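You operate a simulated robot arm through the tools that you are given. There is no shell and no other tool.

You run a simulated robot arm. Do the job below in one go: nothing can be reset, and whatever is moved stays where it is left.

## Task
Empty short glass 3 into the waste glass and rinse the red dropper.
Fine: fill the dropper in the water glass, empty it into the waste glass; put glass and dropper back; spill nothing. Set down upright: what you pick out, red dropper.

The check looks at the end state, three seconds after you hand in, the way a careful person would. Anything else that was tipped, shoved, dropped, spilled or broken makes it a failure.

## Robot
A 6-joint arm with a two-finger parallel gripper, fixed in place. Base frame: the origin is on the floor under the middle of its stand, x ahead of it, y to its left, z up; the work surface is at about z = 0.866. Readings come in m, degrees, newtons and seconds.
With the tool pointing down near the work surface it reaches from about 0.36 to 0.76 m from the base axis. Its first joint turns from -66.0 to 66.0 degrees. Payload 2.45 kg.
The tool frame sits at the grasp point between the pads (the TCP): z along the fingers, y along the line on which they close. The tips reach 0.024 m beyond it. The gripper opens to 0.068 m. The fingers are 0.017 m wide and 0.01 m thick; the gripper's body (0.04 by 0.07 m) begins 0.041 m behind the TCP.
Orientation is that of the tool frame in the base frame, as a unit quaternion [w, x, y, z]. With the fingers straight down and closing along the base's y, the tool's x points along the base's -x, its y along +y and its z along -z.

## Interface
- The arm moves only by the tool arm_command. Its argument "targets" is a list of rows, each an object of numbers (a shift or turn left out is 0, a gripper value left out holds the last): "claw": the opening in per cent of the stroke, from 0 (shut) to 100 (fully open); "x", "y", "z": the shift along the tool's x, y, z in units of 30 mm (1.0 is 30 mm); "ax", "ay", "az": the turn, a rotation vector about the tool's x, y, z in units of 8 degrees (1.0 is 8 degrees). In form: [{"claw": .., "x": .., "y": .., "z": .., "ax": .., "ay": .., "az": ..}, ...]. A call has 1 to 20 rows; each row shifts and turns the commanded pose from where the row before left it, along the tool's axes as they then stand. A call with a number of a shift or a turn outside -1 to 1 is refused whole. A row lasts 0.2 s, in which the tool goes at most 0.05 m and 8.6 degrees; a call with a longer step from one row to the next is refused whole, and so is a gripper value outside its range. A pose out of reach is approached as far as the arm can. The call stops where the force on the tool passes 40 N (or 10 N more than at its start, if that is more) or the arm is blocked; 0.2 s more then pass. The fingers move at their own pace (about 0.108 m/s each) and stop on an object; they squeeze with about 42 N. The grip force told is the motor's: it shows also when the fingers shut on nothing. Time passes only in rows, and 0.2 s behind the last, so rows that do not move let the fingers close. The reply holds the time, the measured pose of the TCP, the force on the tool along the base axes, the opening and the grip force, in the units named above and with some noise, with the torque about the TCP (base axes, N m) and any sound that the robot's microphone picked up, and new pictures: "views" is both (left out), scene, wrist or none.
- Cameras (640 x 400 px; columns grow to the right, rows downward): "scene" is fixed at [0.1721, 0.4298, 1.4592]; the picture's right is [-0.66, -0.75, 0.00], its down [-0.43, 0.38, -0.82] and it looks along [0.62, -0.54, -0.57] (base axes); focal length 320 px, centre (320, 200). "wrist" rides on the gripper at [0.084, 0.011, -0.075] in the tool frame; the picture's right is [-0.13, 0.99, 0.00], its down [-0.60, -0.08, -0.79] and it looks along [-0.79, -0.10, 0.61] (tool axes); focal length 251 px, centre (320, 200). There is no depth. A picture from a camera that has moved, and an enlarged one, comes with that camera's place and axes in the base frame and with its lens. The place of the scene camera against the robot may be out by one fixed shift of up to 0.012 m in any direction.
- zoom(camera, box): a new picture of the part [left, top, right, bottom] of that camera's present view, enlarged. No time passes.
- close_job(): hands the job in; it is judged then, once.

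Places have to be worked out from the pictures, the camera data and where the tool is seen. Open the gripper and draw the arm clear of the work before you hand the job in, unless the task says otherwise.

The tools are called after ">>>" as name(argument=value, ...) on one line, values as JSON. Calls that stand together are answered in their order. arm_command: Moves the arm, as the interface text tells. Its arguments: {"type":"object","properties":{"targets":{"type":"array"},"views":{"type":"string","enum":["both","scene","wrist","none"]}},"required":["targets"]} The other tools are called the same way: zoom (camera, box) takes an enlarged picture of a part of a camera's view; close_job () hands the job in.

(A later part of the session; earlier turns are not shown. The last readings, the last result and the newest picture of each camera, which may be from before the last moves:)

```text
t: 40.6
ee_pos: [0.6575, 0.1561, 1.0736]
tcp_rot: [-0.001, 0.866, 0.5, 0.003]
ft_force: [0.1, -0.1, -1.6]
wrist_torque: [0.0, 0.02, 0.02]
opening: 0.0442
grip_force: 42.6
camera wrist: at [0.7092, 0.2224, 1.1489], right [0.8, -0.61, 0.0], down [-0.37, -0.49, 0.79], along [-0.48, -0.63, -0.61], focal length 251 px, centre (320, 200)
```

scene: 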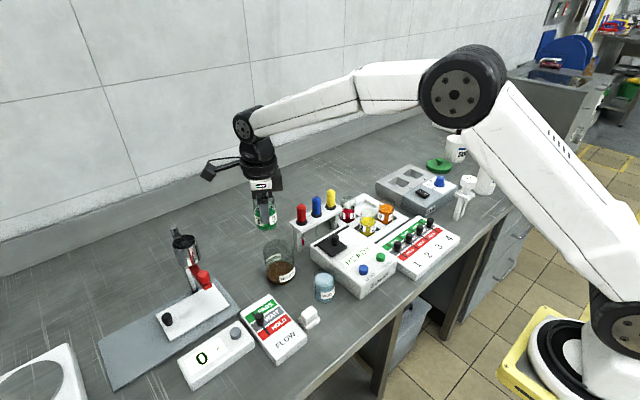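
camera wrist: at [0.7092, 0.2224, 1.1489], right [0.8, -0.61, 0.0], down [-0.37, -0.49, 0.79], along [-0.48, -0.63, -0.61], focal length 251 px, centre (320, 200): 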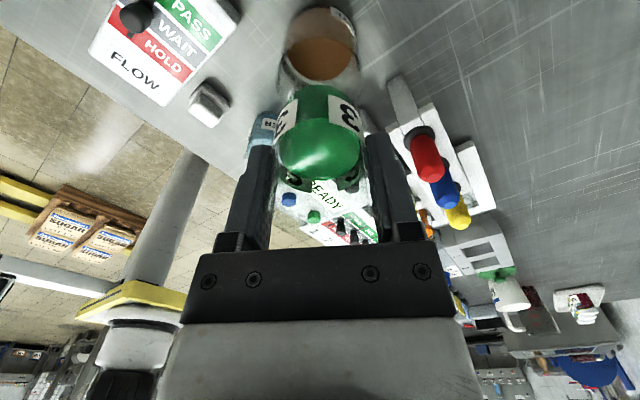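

Glass 3 hangs beside the waste glass's axis. I'll enlarge the wrist view to re-measure the waste rim before tilting.

>>> zoom(camera="wrist", box=[240, 0, 400, 100])

>>> zoom(camera="scene", box=[220, 160, 348, 300])

```text
4.00 times, centred on (320, 50) of wrist
camera zoom: at [0.7092, 0.2224, 1.1489], right [0.8, -0.61, 0.0], down [-0.37, -0.49, 0.79], along [-0.48, -0.63, -0.61], focal length 1006 px, centre (320, 800)
```

zoom: 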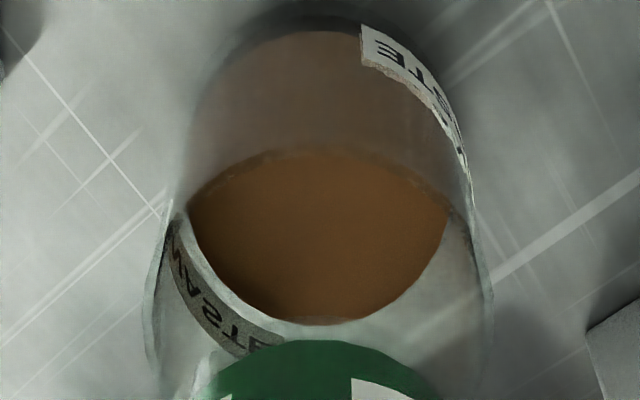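

```text
2.86 times, centred on (284, 230) of scene
camera zoom: at [0.1722, 0.4298, 1.4592], right [-0.66, -0.75, 0.0], down [-0.43, 0.38, -0.82], along [0.62, -0.54, -0.57], focal length 915 px, centre (423, 114)
```

zoom: 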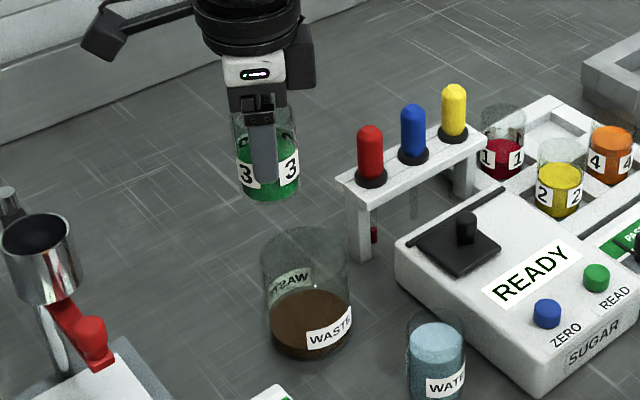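

The waste centre is at about (0.647, 0.139), with a rim radius of 35 mm and rim z of about 0.947–0.955. I'll shift 4 mm along the pour plane and tilt slowly to about 54°, which is still below the pouring angle of about 62°.

>>> arm_command(targets=[{"x": 0.13}, {"ay": 0.2}, {"ay": 0.4}, {"ay": 0.4}, {"ay": 0.4}, {"ay": 0.4}, {"ay": 0.4}, {"ay": 0.4}, {"ay": 0.4}, {"ay": 0.4}, {"ay": 0.4}, {"ay": 0.4}, {"ay": 0.4}, {"ay": 0.4}, {"ay": 0.4}, {"ay": 0.4}, {"ay": 0.4}, {"ay": 0.4}, {"ay": 0.2}, {}])

>>> zoom(camera="scene", box=[220, 160, 348, 300])

>>> zoom(camera="wrist", box=[200, 80, 440, 260])

```text
t: 44.8
ee_pos: [0.6585, 0.16, 1.0752]
tcp_rot: [-0.23, 0.768, 0.445, 0.399]
ft_force: [-0.3, 0.1, -1.7]
wrist_torque: [0.02, 0.01, 0.0]
opening: 0.0441
grip_force: 42.6
camera wrist: at [0.6622, 0.1432, 1.1868], right [0.82, -0.56, -0.1], down [-0.56, -0.82, -0.04], along [-0.07, 0.09, -0.99], focal length 251 px, centre (320, 200)
```

scene: 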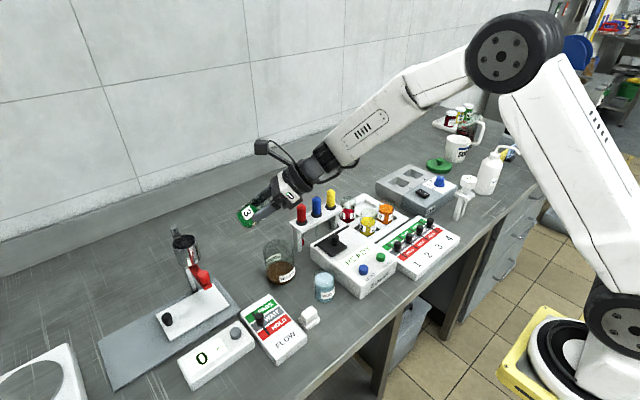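
wrist: 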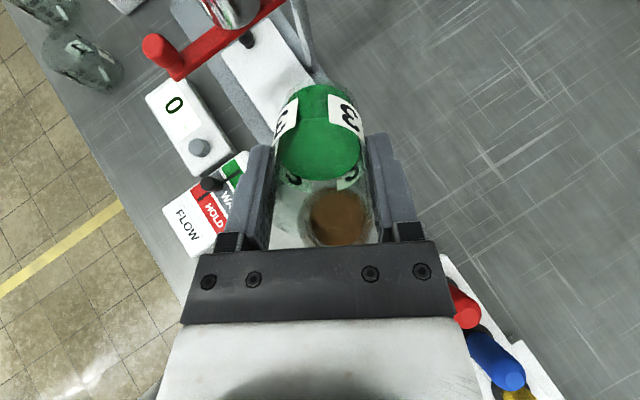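

```text
2.86 times, centred on (284, 230) of scene
camera zoom: at [0.1722, 0.4298, 1.4592], right [-0.66, -0.75, 0.0], down [-0.43, 0.38, -0.82], along [0.62, -0.54, -0.57], focal length 915 px, centre (423, 114)
```

zoom: 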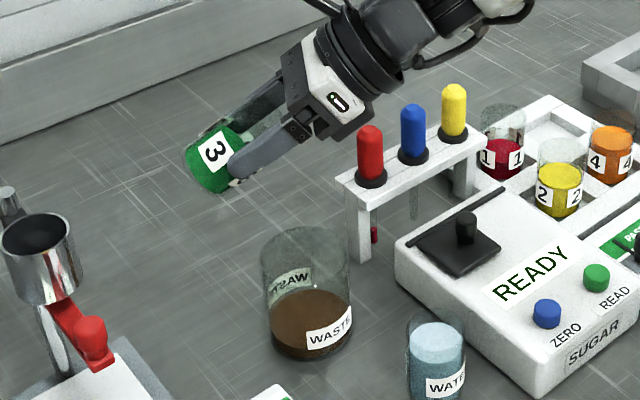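

```text
2.22 times, centred on (320, 170) of wrist
camera zoom: at [0.6622, 0.1432, 1.1868], right [0.82, -0.56, -0.1], down [-0.56, -0.82, -0.04], along [-0.07, 0.09, -0.99], focal length 559 px, centre (320, 267)
```

zoom: 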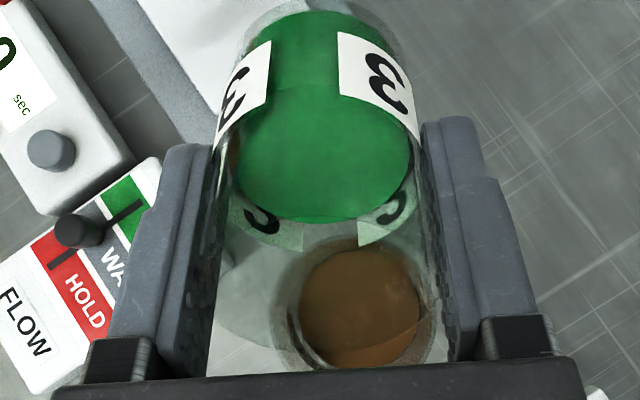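

The tilt is 55° with nothing out yet, and the waste glass sits right below the lip. I'll lower to z of about 1.01 so the lip is close above the waste rim.

>>> arm_command(targets=[{"x": -0.15, "z": 0.104}, {"x": -0.296, "z": 0.208}, {"x": -0.296, "z": 0.208}, {"x": -0.296, "z": 0.208}, {"x": -0.296, "z": 0.208}, {"x": -0.296, "z": 0.208}, {"x": -0.15, "z": 0.104}, {}])

>>> zoom(camera="scene", box=[220, 160, 348, 300])

>>> zoom(camera="wrist", box=[200, 80, 440, 260])

```text
t: 46.6
ee_pos: [0.6589, 0.1609, 1.0095]
tcp_rot: [-0.229, 0.769, 0.445, 0.399]
ft_force: [-0.6, 0.2, -1.0]
wrist_torque: [-0.03, 0.01, 0.01]
opening: 0.0438
grip_force: 42.0
camera wrist: at [0.6625, 0.1427, 1.1202], right [0.82, -0.56, -0.1], down [-0.56, -0.82, -0.04], along [-0.07, 0.09, -0.99], focal length 251 px, centre (320, 200)
```

scene: 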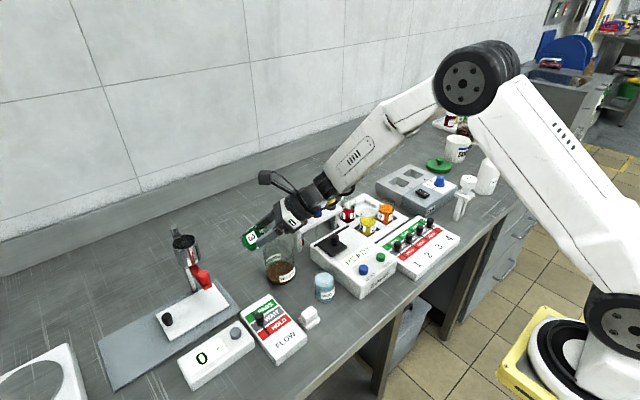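
wrist: 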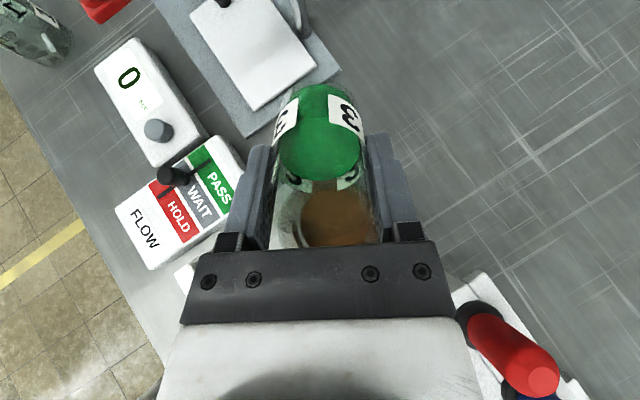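

```text
2.86 times, centred on (284, 230) of scene
camera zoom: at [0.1722, 0.4298, 1.4592], right [-0.66, -0.75, 0.0], down [-0.43, 0.38, -0.82], along [0.62, -0.54, -0.57], focal length 915 px, centre (423, 114)
```

zoom: 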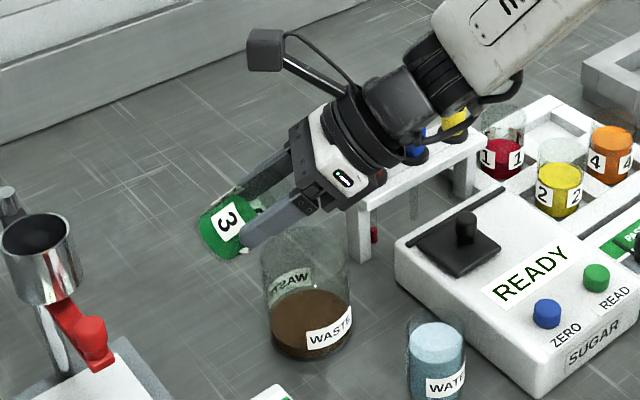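

```text
2.22 times, centred on (320, 170) of wrist
camera zoom: at [0.6625, 0.1427, 1.1202], right [0.82, -0.56, -0.1], down [-0.56, -0.82, -0.04], along [-0.07, 0.09, -0.99], focal length 559 px, centre (320, 267)
```

zoom: 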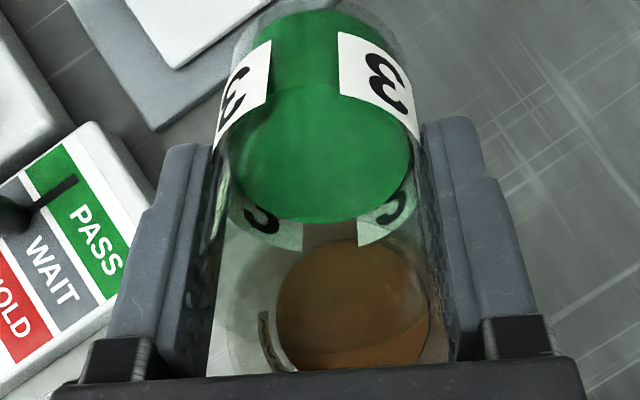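

The lip is about 45 mm above the waste rim and centred on it to within a few mm. I'll tilt slowly from 55° to about 73° to start the pour.

>>> arm_command(targets=[{"ay": 0.25}, {"ay": 0.25}, {"ay": 0.25}, {"ay": 0.25}, {"ay": 0.25}, {"ay": 0.25}, {"ay": 0.25}, {"ay": 0.25}, {"ay": 0.25}, {}])

>>> zoom(camera="scene", box=[220, 160, 348, 300])

>>> zoom(camera="wrist", box=[200, 80, 440, 260])

```text
t: 48.8
ee_pos: [0.6588, 0.1593, 1.0096]
tcp_rot: [-0.297, 0.696, 0.403, 0.514]
ft_force: [1.1, 0.2, -1.1]
wrist_torque: [0.02, -0.01, -0.01]
opening: 0.0437
grip_force: 41.9
camera wrist: at [0.6451, 0.1131, 1.111], right [0.84, -0.53, -0.12], down [-0.53, -0.77, -0.34], along [0.09, 0.35, -0.93], focal length 251 px, centre (320, 200)
```

scene: 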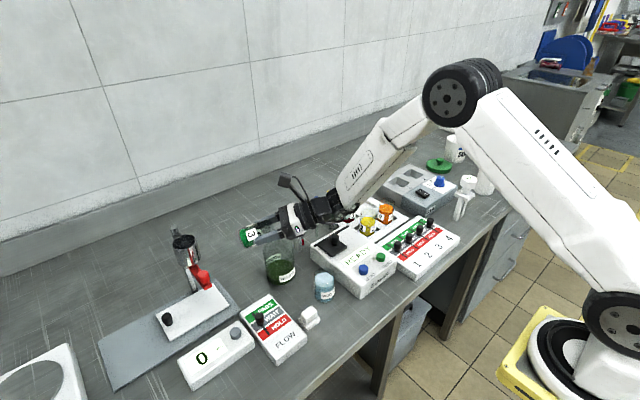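
wrist: 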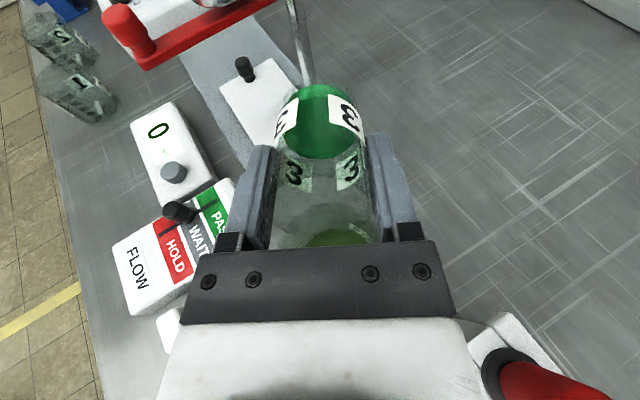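

```text
2.86 times, centred on (284, 230) of scene
camera zoom: at [0.1722, 0.4298, 1.4592], right [-0.66, -0.75, 0.0], down [-0.43, 0.38, -0.82], along [0.62, -0.54, -0.57], focal length 915 px, centre (423, 114)
```

zoom: 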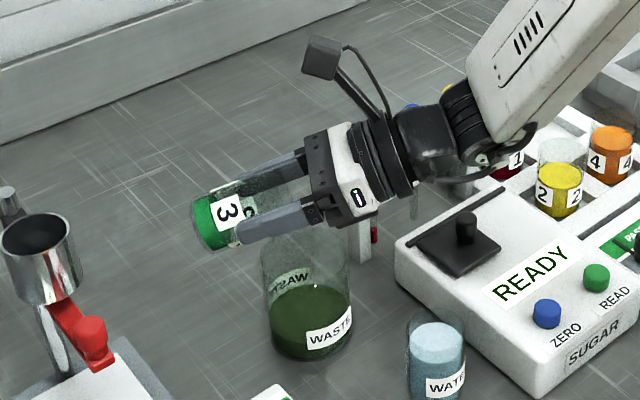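

```text
2.22 times, centred on (320, 170) of wrist
camera zoom: at [0.6451, 0.1131, 1.111], right [0.84, -0.53, -0.12], down [-0.53, -0.77, -0.34], along [0.09, 0.35, -0.93], focal length 559 px, centre (320, 267)
```

zoom: 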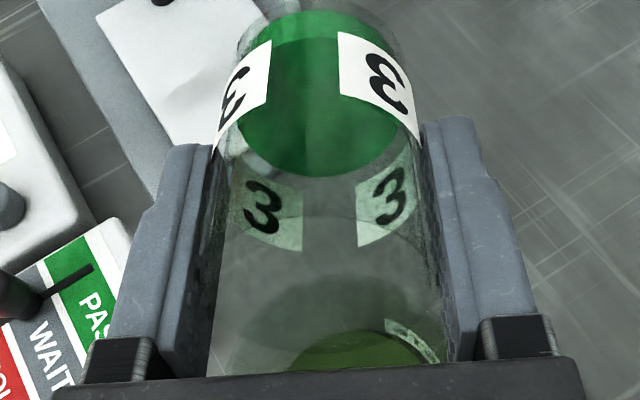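

The pour goes cleanly into the waste glass, which turned green and rose while glass 3 dropped. I'll continue to about 88° at the same spot.

>>> arm_command(targets=[{"ay": 0.235}, {"ay": 0.235}, {"ay": 0.235}, {"ay": 0.235}, {"ay": 0.235}, {"ay": 0.235}, {"ay": 0.235}, {"ay": 0.235}, {}, {}])

>>> zoom(camera="scene", box=[220, 160, 348, 300])

>>> zoom(camera="wrist", box=[200, 80, 440, 260])

```text
t: 51.0
ee_pos: [0.6597, 0.1602, 1.0096]
tcp_rot: [-0.348, 0.623, 0.362, 0.6]
ft_force: [-0.4, 1.1, -0.7]
wrist_torque: [0.0, -0.04, -0.01]
opening: 0.0437
grip_force: 42.5
camera wrist: at [0.633, 0.0915, 1.096], right [0.86, -0.5, -0.13], down [-0.47, -0.67, -0.57], along [0.2, 0.55, -0.81], focal length 251 px, centre (320, 200)
```

scene: 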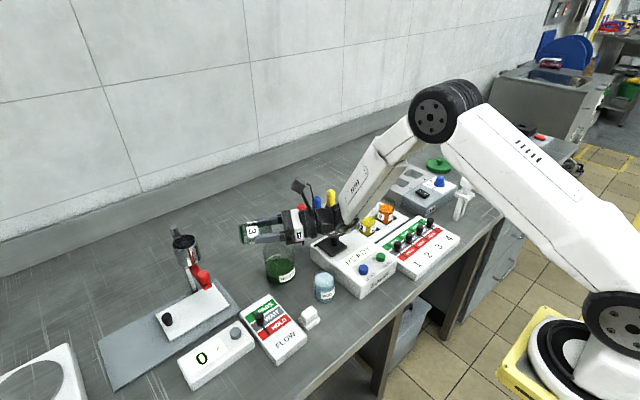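
wrist: 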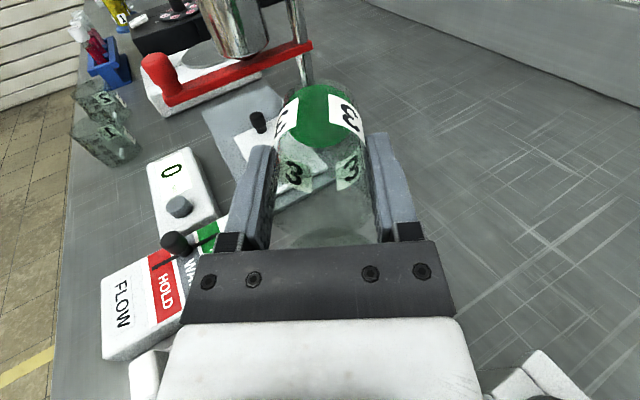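

```text
2.86 times, centred on (284, 230) of scene
camera zoom: at [0.1722, 0.4298, 1.4592], right [-0.66, -0.75, 0.0], down [-0.43, 0.38, -0.82], along [0.62, -0.54, -0.57], focal length 915 px, centre (423, 114)
```

zoom: 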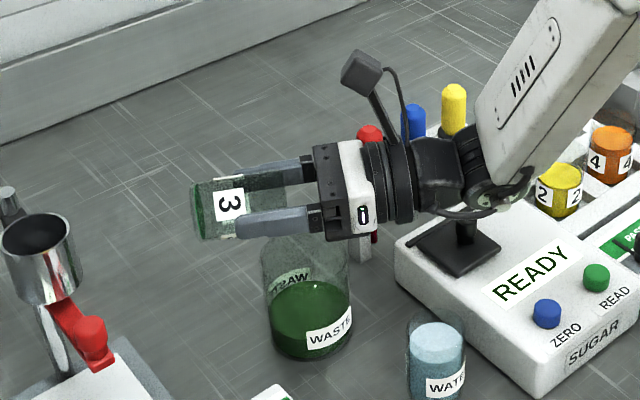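

```text
2.22 times, centred on (320, 170) of wrist
camera zoom: at [0.633, 0.0915, 1.096], right [0.86, -0.5, -0.13], down [-0.47, -0.67, -0.57], along [0.2, 0.55, -0.81], focal length 559 px, centre (320, 267)
```

zoom: 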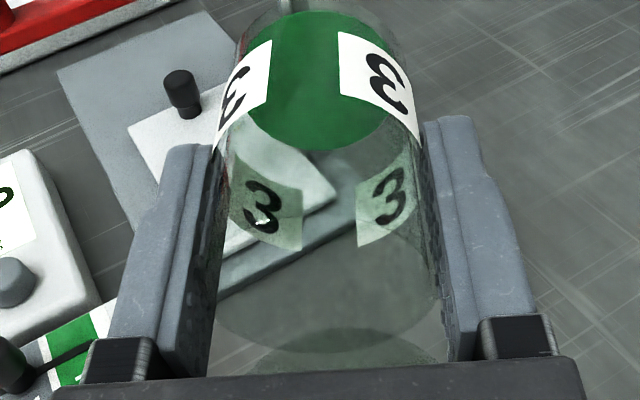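

Only a thin film is left at 88°. I'll rise 25 mm for wrist clearance, then tilt on to about 100° and hold to drain completely.

>>> arm_command(targets=[{"x": 0.3}, {"x": 0.3}, {"x": 0.25, "z": -0.1}, {"ay": 0.25}, {"ay": 0.25}, {"ay": 0.25}, {"ay": 0.25}, {"ay": 0.25}, {"ay": 0.25}, {}, {}, {}, {}, {}])

>>> zoom(camera="scene", box=[220, 160, 348, 300])

>>> zoom(camera="wrist", box=[200, 80, 440, 260])

```text
t: 54.0
ee_pos: [0.6582, 0.1588, 1.0356]
tcp_rot: [-0.383, 0.557, 0.323, 0.662]
ft_force: [0.5, -0.2, -1.0]
wrist_torque: [0.02, -0.01, 0.01]
opening: 0.0437
grip_force: 42.4
camera wrist: at [0.6236, 0.0758, 1.1046], right [0.87, -0.47, -0.13], down [-0.41, -0.55, -0.73], along [0.28, 0.69, -0.67], focal length 251 px, centre (320, 200)
```

scene: 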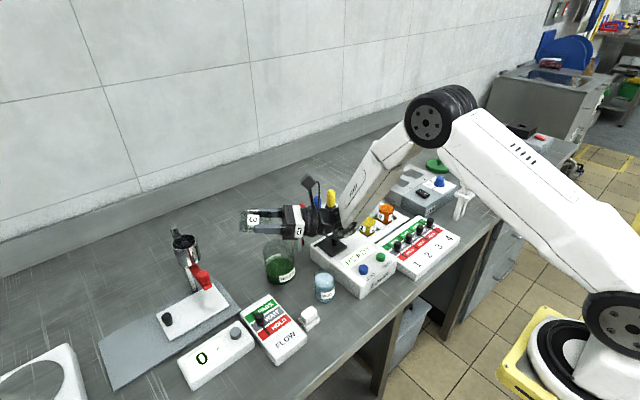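
wrist: 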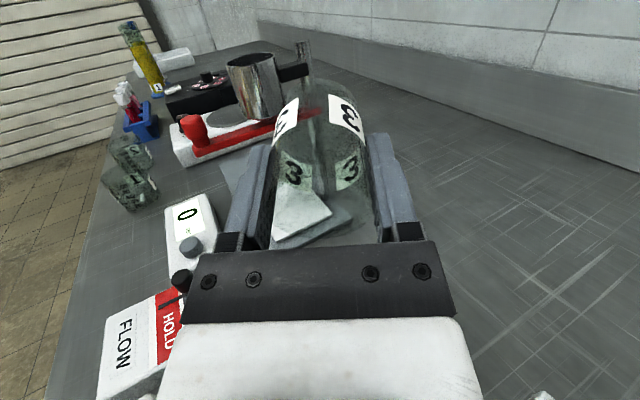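

```text
2.86 times, centred on (284, 230) of scene
camera zoom: at [0.1722, 0.4298, 1.4592], right [-0.66, -0.75, 0.0], down [-0.43, 0.38, -0.82], along [0.62, -0.54, -0.57], focal length 915 px, centre (423, 114)
```

zoom: 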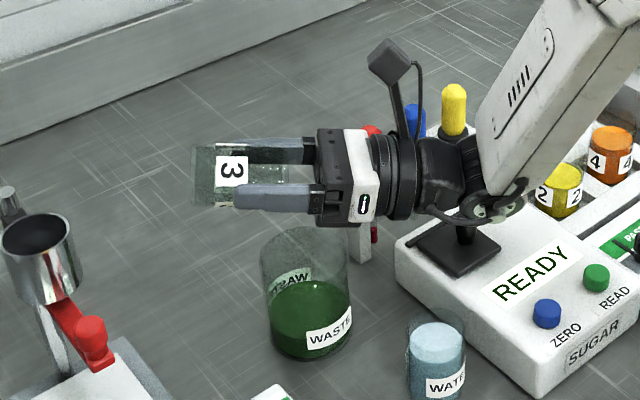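

```text
2.22 times, centred on (320, 170) of wrist
camera zoom: at [0.6236, 0.0758, 1.1046], right [0.87, -0.47, -0.13], down [-0.41, -0.55, -0.73], along [0.28, 0.69, -0.67], focal length 559 px, centre (320, 267)
```

zoom: 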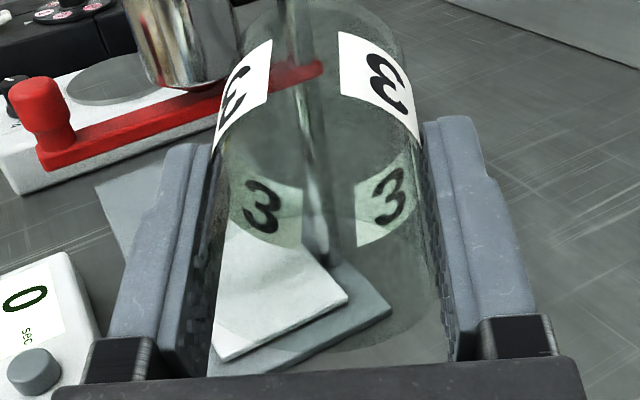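

Glass 3 is completely empty and the waste holds the liquid. I'll raise, tilt back upright and climb for the return trip.

>>> arm_command(targets=[{"x": 0.5}, {"x": 0.5}, {"ay": -0.8}, {"ay": -0.8}, {"ay": -0.8}, {"ay": -0.8}, {"ay": -0.8}, {"ay": -0.8}, {"ay": -0.8}, {"ay": -0.8}, {"ay": -0.8}, {"ay": -0.8}, {"ay": -0.8}, {"ay": -0.8}, {"ay": -0.8}, {"ay": -0.8}, {"ay": -0.8}, {"ay": -0.48}, {}], views="scene")

>>> zoom(camera="scene", box=[220, 160, 348, 300])

```text
t: 58.0
ee_pos: [0.6553, 0.1538, 1.0661]
tcp_rot: [0.001, 0.866, 0.501, 0.0]
ft_force: [0.4, -0.2, -1.1]
wrist_torque: [0.01, 0.04, -0.01]
opening: 0.0437
grip_force: 42.3
```

scene: 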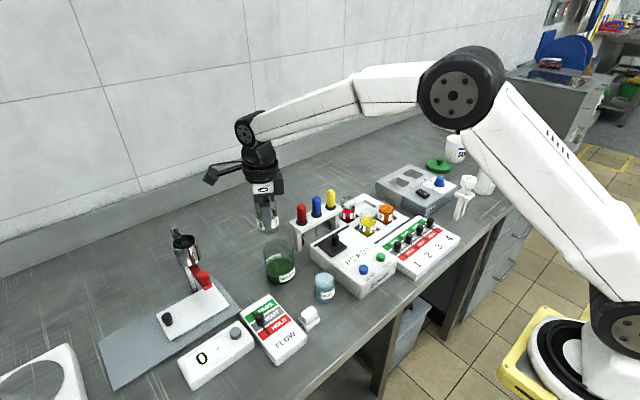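

```text
2.86 times, centred on (284, 230) of scene
camera zoom: at [0.1721, 0.4298, 1.4592], right [-0.66, -0.75, 0.0], down [-0.43, 0.38, -0.82], along [0.62, -0.54, -0.57], focal length 915 px, centre (423, 114)
```

zoom: 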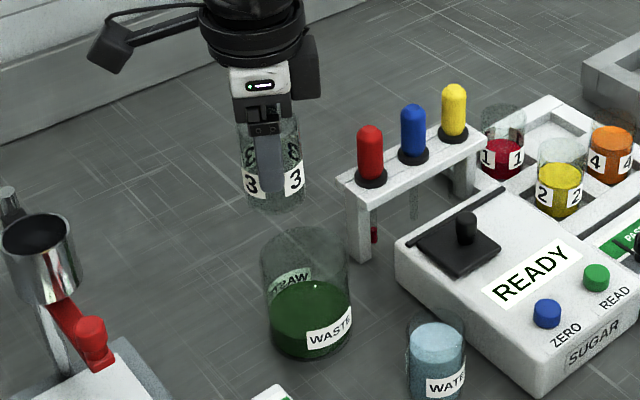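

No spill is visible and the glass is upright and empty. I'll climb to z 1.10 and restore the pick yaw of 44.4°.

>>> arm_command(targets=[{"z": -0.6}, {"z": -0.6}, {"az": 0.65}, {"az": 0.65}, {"az": 0.66}, {}, {}], views="none")

```text
t: 59.6
ee_pos: [0.654, 0.1543, 1.1]
tcp_rot: [0.001, 0.926, 0.378, 0.0]
ft_force: [0.0, -0.2, -0.5]
wrist_torque: [-0.02, 0.01, -0.04]
opening: 0.0434
grip_force: 42.0
```

I'll traverse back to above tray cell 3, keeping the empty glass above the dropper tops.

>>> arm_command(targets=[{"x": -0.24, "y": 0.298}, {"x": -0.48, "y": 0.596}, {"x": -0.48, "y": 0.596}, {"x": -0.48, "y": 0.596}, {"x": -0.48, "y": 0.596}, {"x": -0.48, "y": 0.596}, {"x": -0.48, "y": 0.596}, {"x": -0.48, "y": 0.596}, {"x": -0.48, "y": 0.596}, {"x": -0.48, "y": 0.596}, {"x": -0.48, "y": 0.596}, {"x": -0.48, "y": 0.596}, {"x": -0.48, "y": 0.596}, {"x": -0.48, "y": 0.596}, {"x": -0.48, "y": 0.596}, {"x": -0.48, "y": 0.596}, {"x": -0.24, "y": 0.298}, {}, {}])

```text
t: 63.6
ee_pos: [0.6917, -0.2111, 1.1002]
tcp_rot: [0.001, 0.926, 0.377, 0.001]
ft_force: [-0.4, 0.2, -0.8]
wrist_torque: [0.01, -0.01, 0.02]
opening: 0.0436
grip_force: 42.0
camera wrist: at [0.7591, -0.1609, 1.1755], right [0.6, -0.8, 0.0], down [-0.49, -0.37, 0.79], along [-0.63, -0.48, -0.61], focal length 251 px, centre (320, 200)
```

scene: 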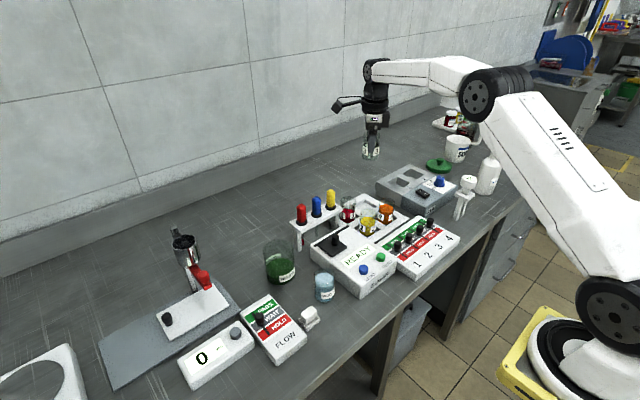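
wrist: 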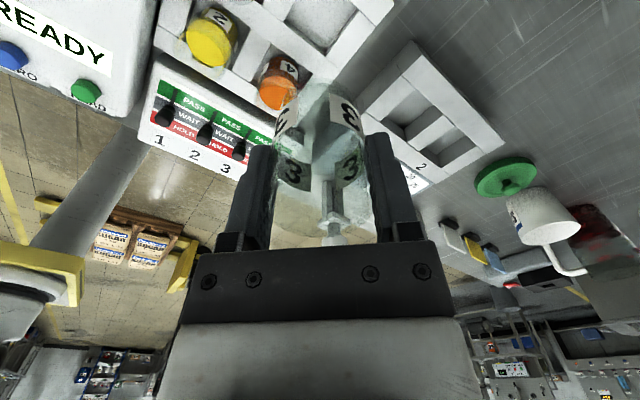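

Readings are noisy by about a millimetre, so I'll hold still and read the position again before correcting.

>>> arm_command(targets=[{}], views="none")

>>> arm_command(targets=[{}], views="none")

>>> arm_command(targets=[{}], views="none")

```text
t: 64.0
ee_pos: [0.6912, -0.211, 1.0997]
tcp_rot: [0.0, 0.926, 0.378, -0.001]
ft_force: [-0.1, -0.3, -1.4]
wrist_torque: [-0.04, -0.02, 0.01]
opening: 0.0438
grip_force: 42.7
```

```text
t: 64.4
ee_pos: [0.691, -0.2109, 1.1004]
tcp_rot: [0.001, 0.926, 0.378, 0.001]
ft_force: [-0.3, 1.1, -1.1]
wrist_torque: [0.0, 0.01, 0.02]
opening: 0.0437
grip_force: 42.5
```

```text
t: 64.8
ee_pos: [0.6908, -0.2117, 1.1011]
tcp_rot: [0.002, 0.926, 0.379, 0.0]
ft_force: [0.0, -0.4, -0.5]
wrist_torque: [0.01, -0.01, 0.02]
opening: 0.0438
grip_force: 41.8
```

The mean is (0.6912, -0.2112), so I'll shift about 2 mm to match the pick position. Then I'll descend until the glass base is just above the tray top.

>>> arm_command(targets=[{"x": -0.05, "y": -0.04}, {"z": 0.5}, {"z": 0.5}, {"z": 0.5}, {"z": 0.5}, {"z": 0.5}, {"z": 0.5}, {"z": 0.5}, {"z": 0.5}, {"z": 0.5}, {"z": 0.4}, {"z": 0.1}, {}])

>>> zoom(camera="scene", box=[310, 160, 438, 240])

>>> zoom(camera="wrist", box=[240, 20, 400, 145])

```text
t: 67.6
ee_pos: [0.6896, -0.2131, 0.9522]
tcp_rot: [0.0, 0.926, 0.378, 0.0]
ft_force: [-0.3, -0.5, -0.3]
wrist_torque: [0.03, 0.0, 0.04]
opening: 0.0437
grip_force: 42.2
camera wrist: at [0.7573, -0.1623, 1.0258], right [0.6, -0.8, 0.0], down [-0.49, -0.37, 0.79], along [-0.63, -0.48, -0.61], focal length 251 px, centre (320, 200)
```

scene: 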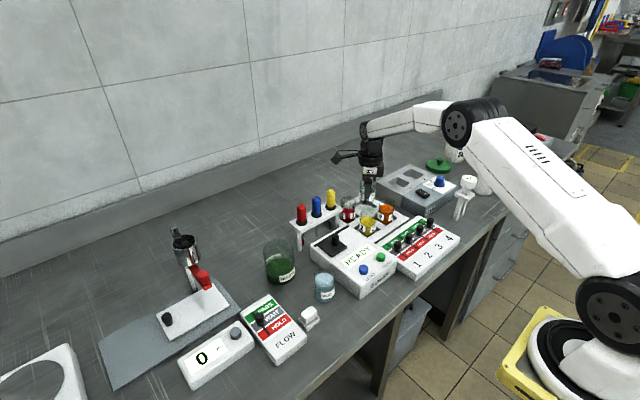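
wrist: 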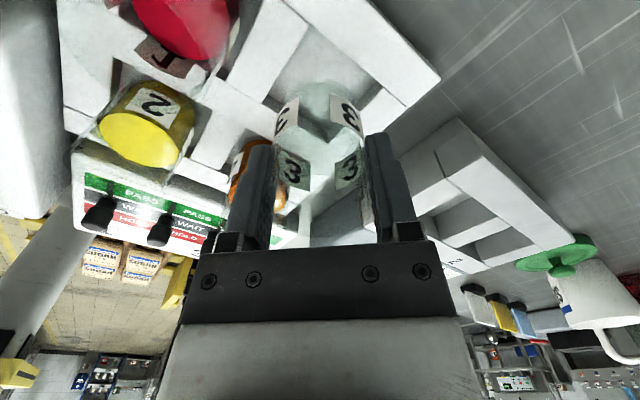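

```text
5.00 times, centred on (374, 200) of scene
camera zoom: at [0.1722, 0.4297, 1.4592], right [-0.66, -0.75, 0.0], down [-0.43, 0.38, -0.82], along [0.62, -0.54, -0.57], focal length 1602 px, centre (50, 200)
```

zoom: 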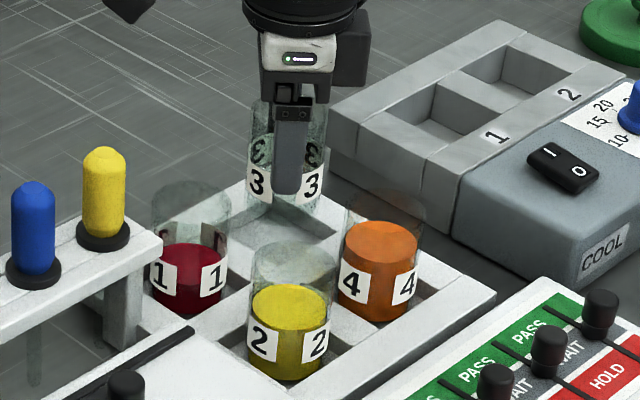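

```text
3.20 times, centred on (320, 82) of wrist
camera zoom: at [0.7573, -0.1623, 1.0258], right [0.6, -0.8, 0.0], down [-0.49, -0.37, 0.79], along [-0.63, -0.48, -0.61], focal length 805 px, centre (320, 576)
```

zoom: 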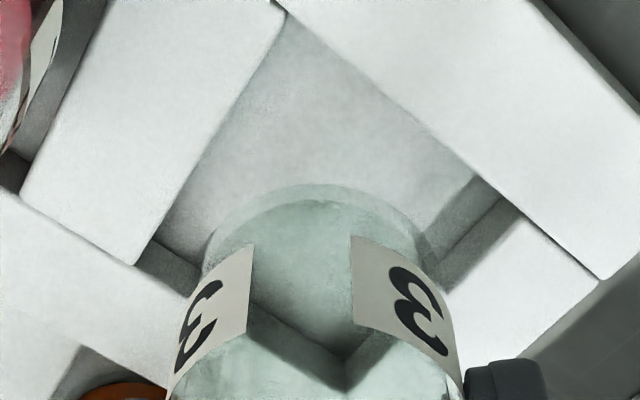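

The cell opening spans about 0.665–0.718 in x and -0.238 to -0.185 in y, and the glass is centred within it. I'll lower the last 32 mm slowly.

>>> arm_command(targets=[{"z": 0.2}, {"z": 0.2}, {"z": 0.2}, {"z": 0.2}, {"z": 0.15}, {"z": 0.08}, {}])

>>> zoom(camera="scene", box=[310, 160, 438, 240])

```text
t: 69.2
ee_pos: [0.6889, -0.2109, 0.9209]
tcp_rot: [0.001, 0.926, 0.377, 0.002]
ft_force: [-2.2, -0.6, 6.8]
wrist_torque: [0.07, 0.1, 0.08]
opening: 0.0435
grip_force: 42.0
camera wrist: at [0.7578, -0.1616, 0.9953], right [0.6, -0.8, 0.0], down [-0.49, -0.37, 0.79], along [-0.63, -0.48, -0.61], focal length 251 px, centre (320, 200)
```

scene: 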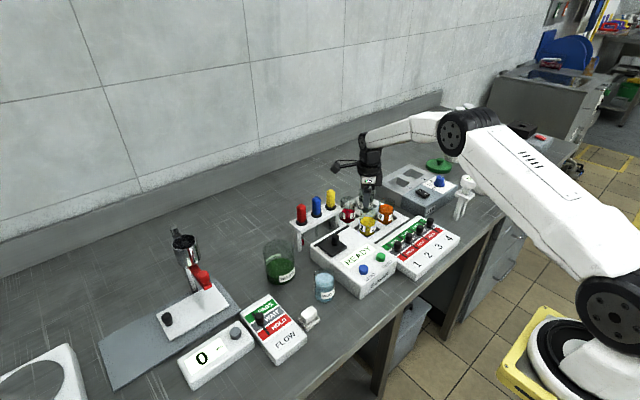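
wrist: 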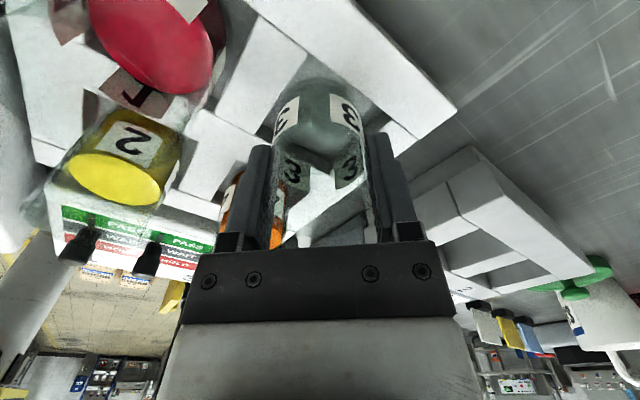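

```text
5.00 times, centred on (374, 200) of scene
camera zoom: at [0.1719, 0.4298, 1.4592], right [-0.66, -0.75, 0.0], down [-0.43, 0.38, -0.82], along [0.62, -0.54, -0.57], focal length 1602 px, centre (50, 200)
```

zoom: 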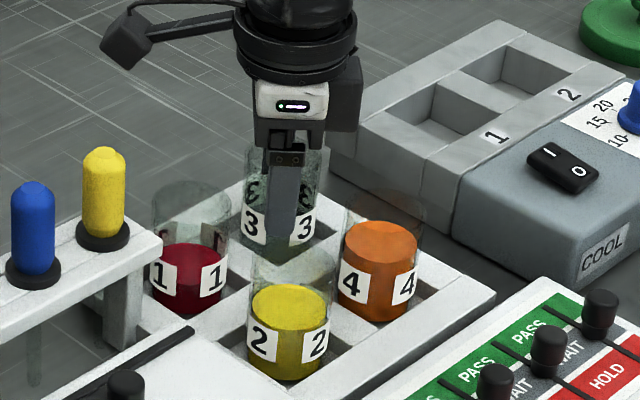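

The glass has touched the tray floor with a light 7 N contact. I'll relieve it by half a millimetre, open slowly, and check it stands before rising.

>>> arm_command(targets=[{"z": -0.02}, {"claw": 66}, {"claw": 70}, {"claw": 80}, {"claw": 90}, {}, {}])

>>> zoom(camera="wrist", box=[220, 60, 420, 205])

```text
t: 70.8
ee_pos: [0.6892, -0.2121, 0.9189]
tcp_rot: [0.0, 0.926, 0.378, 0.001]
ft_force: [0.6, -0.9, -0.4]
wrist_torque: [0.03, -0.03, 0.0]
opening: 0.0608
grip_force: 0.1
camera wrist: at [0.757, -0.1618, 0.9944], right [0.6, -0.8, 0.0], down [-0.49, -0.37, 0.79], along [-0.63, -0.48, -0.61], focal length 251 px, centre (320, 200)
```

scene: 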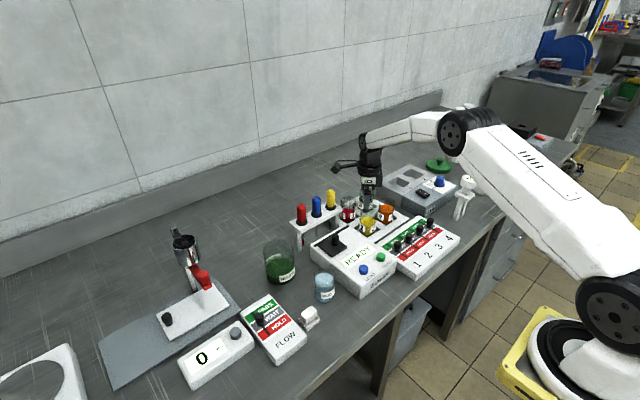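
wrist: 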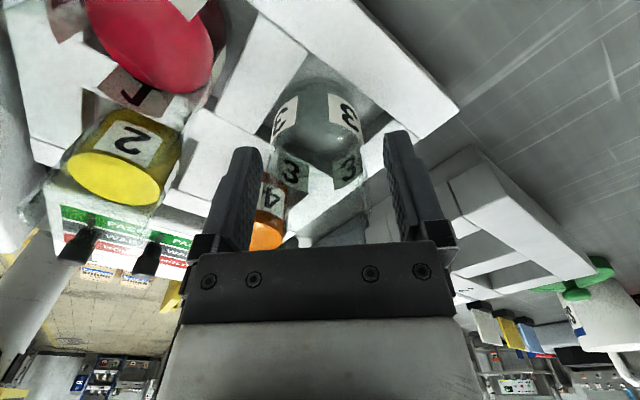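

```text
2.76 times, centred on (320, 132) of wrist
camera zoom: at [0.757, -0.1618, 0.9944], right [0.6, -0.8, 0.0], down [-0.49, -0.37, 0.79], along [-0.63, -0.48, -0.61], focal length 694 px, centre (320, 386)
```

zoom: 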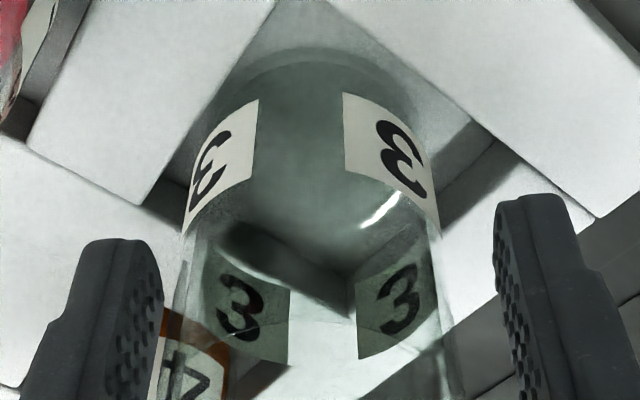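

Glass 3 stands free and upright in its cell. I'll rise straight up to clear it.

>>> arm_command(targets=[{"z": -0.3}, {"z": -0.6}, {"z": -0.9}, {"z": -0.9}, {"z": -0.9}, {"z": -0.9}, {"z": -0.9}, {"z": -0.9}, {}])

>>> zoom(camera="scene", box=[310, 160, 438, 240])

```text
t: 72.8
ee_pos: [0.6893, -0.213, 1.1082]
tcp_rot: [0.001, 0.926, 0.378, 0.001]
ft_force: [-0.7, -0.2, -0.2]
wrist_torque: [-0.01, 0.0, -0.02]
opening: 0.0612
grip_force: 0.0
camera wrist: at [0.7569, -0.1621, 1.1827], right [0.6, -0.8, 0.0], down [-0.49, -0.37, 0.79], along [-0.63, -0.48, -0.61], focal length 251 px, centre (320, 200)
```

scene: 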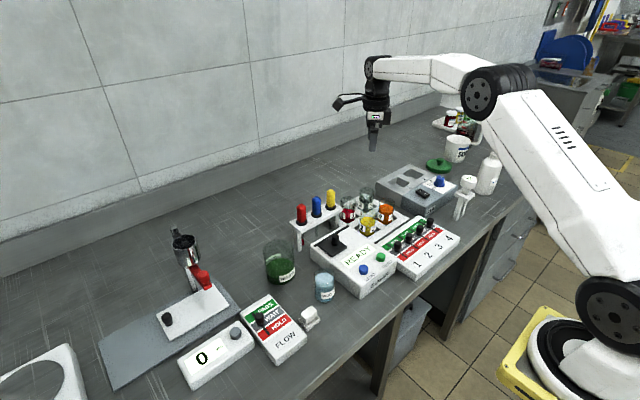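
wrist: 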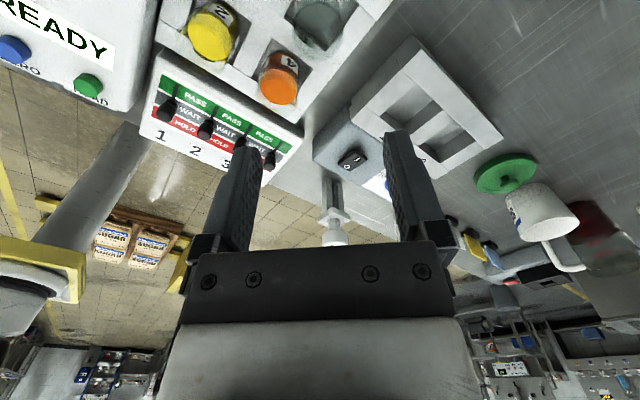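

```text
5.00 times, centred on (374, 200) of scene
camera zoom: at [0.1721, 0.4298, 1.4592], right [-0.66, -0.75, 0.0], down [-0.43, 0.38, -0.82], along [0.62, -0.54, -0.57], focal length 1602 px, centre (50, 200)
```

zoom: 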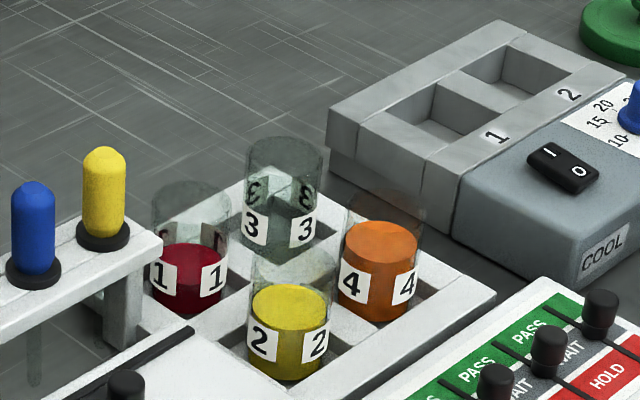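

Glass 3 is back in its cell, empty and upright. Next I'll turn the tool to yaw 90° so the fingers close along base x, clear of the neighbouring droppers, and move above the red dropper at about (0.689, 0.032).

>>> arm_command(targets=[{"az": -0.95}, {"az": -0.95}, {"az": -0.95}, {"az": -0.95}, {"az": -0.95}, {"az": -0.95}, {}, {"x": 0.9}, {"x": 0.9}, {"x": 0.9}, {"x": 0.9}, {"x": 0.9}, {"x": 0.9}, {"x": 0.9}, {"x": 0.9}, {"x": 0.9}, {}, {}])

>>> zoom(camera="wrist", box=[220, 0, 420, 150])

```text
t: 76.6
ee_pos: [0.6867, 0.0295, 1.1092]
tcp_rot: [0.0, 0.708, 0.707, 0.001]
ft_force: [0.2, 0.6, 0.2]
wrist_torque: [0.0, -0.03, 0.01]
opening: 0.0612
grip_force: 0.0
camera wrist: at [0.6981, 0.1133, 1.1828], right [0.99, -0.13, 0.0], down [-0.08, -0.6, 0.79], along [-0.1, -0.79, -0.61], focal length 251 px, centre (320, 200)
```

scene: 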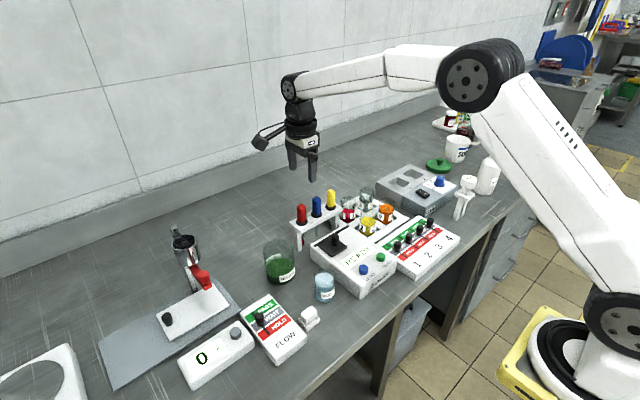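
wrist: 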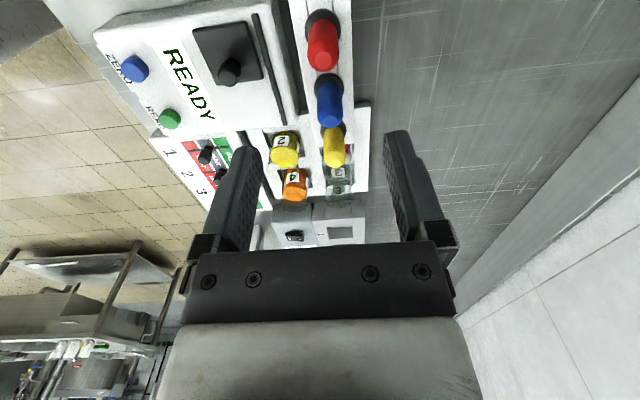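

```text
2.67 times, centred on (320, 75) of wrist
camera zoom: at [0.6981, 0.1133, 1.1828], right [0.99, -0.13, 0.0], down [-0.08, -0.6, 0.79], along [-0.1, -0.79, -0.61], focal length 670 px, centre (320, 533)
```

zoom: 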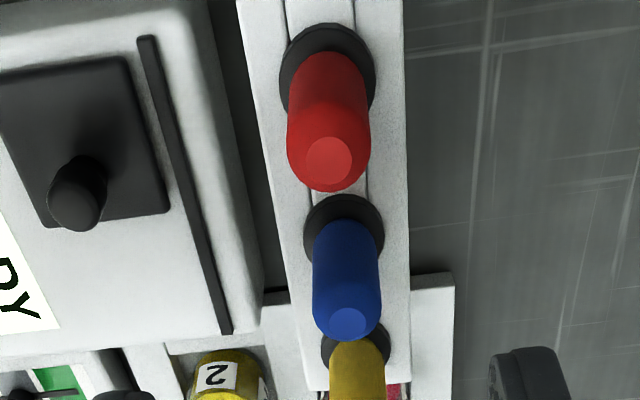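

The red bulb axis is at about (0.6907, 0.034), with a diameter of about 22 mm and its top at z of about 1.00. I'll centre over it, narrow the fingers and descend to z of about 1.04 for a check.

>>> arm_command(targets=[{"claw": 65, "y": 0.13, "x": 0.14}, {"z": 0.8}, {"z": 0.8}, {"z": 0.7}, {}])

>>> zoom(camera="wrist", box=[220, 40, 420, 190])

>>> zoom(camera="scene", box=[250, 140, 378, 250])

```text
t: 77.8
ee_pos: [0.6933, 0.0373, 1.0399]
tcp_rot: [0.0, 0.707, 0.707, 0.001]
ft_force: [0.3, 0.1, 0.2]
wrist_torque: [0.02, -0.01, -0.03]
opening: 0.0444
grip_force: 0.0
camera wrist: at [0.7046, 0.1199, 1.1155], right [0.99, -0.13, 0.0], down [-0.08, -0.6, 0.79], along [-0.1, -0.79, -0.61], focal length 251 px, centre (320, 200)
```

scene: 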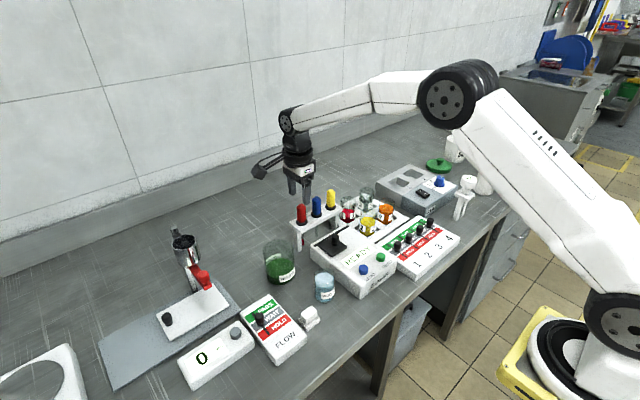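
wrist: 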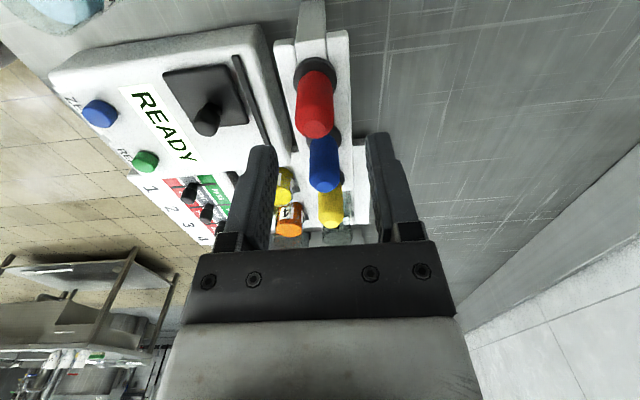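

```text
2.67 times, centred on (320, 115) of wrist
camera zoom: at [0.7046, 0.1199, 1.1155], right [0.99, -0.13, 0.0], down [-0.08, -0.6, 0.79], along [-0.1, -0.79, -0.61], focal length 670 px, centre (320, 427)
```

zoom: 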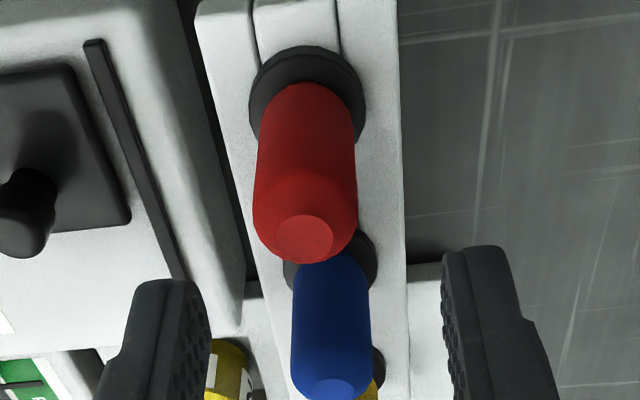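

```text
3.64 times, centred on (314, 195) of scene
camera zoom: at [0.1721, 0.4298, 1.4592], right [-0.66, -0.75, 0.0], down [-0.43, 0.38, -0.82], along [0.62, -0.54, -0.57], focal length 1165 px, centre (342, 218)
```

zoom: 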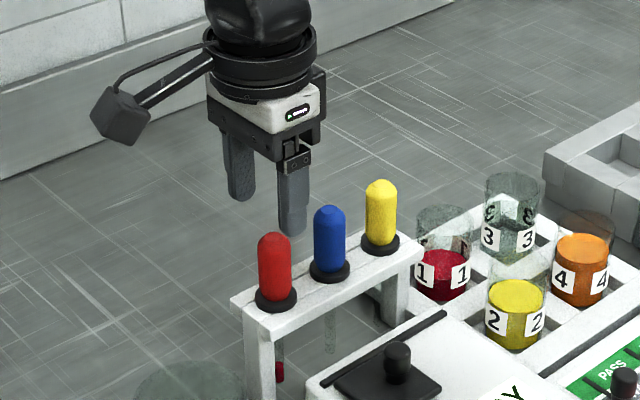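

The red bulb axis is confirmed at (0.691, 0.034), top z 1.000. I'll take two still readings to fix the tool position accurately.

>>> arm_command(targets=[{}], views="none")

>>> arm_command(targets=[{}], views="none")

>>> arm_command(targets=[{}], views="none")

```text
t: 78.2
ee_pos: [0.6929, 0.0368, 1.0406]
tcp_rot: [0.001, 0.707, 0.707, 0.0]
ft_force: [-0.5, 0.4, -0.5]
wrist_torque: [0.01, -0.01, -0.01]
opening: 0.0441
grip_force: 0.1
```

```text
t: 78.6
ee_pos: [0.693, 0.0358, 1.0415]
tcp_rot: [0.0, 0.707, 0.707, 0.0]
ft_force: [0.6, -0.6, 0.1]
wrist_torque: [-0.01, 0.01, 0.01]
opening: 0.0443
grip_force: 0.1
```

```text
t: 79.0
ee_pos: [0.6939, 0.0367, 1.0416]
tcp_rot: [0.0, 0.707, 0.707, 0.001]
ft_force: [0.1, -0.2, 0.5]
wrist_torque: [0.0, -0.01, 0.01]
opening: 0.044
grip_force: 0.0
```

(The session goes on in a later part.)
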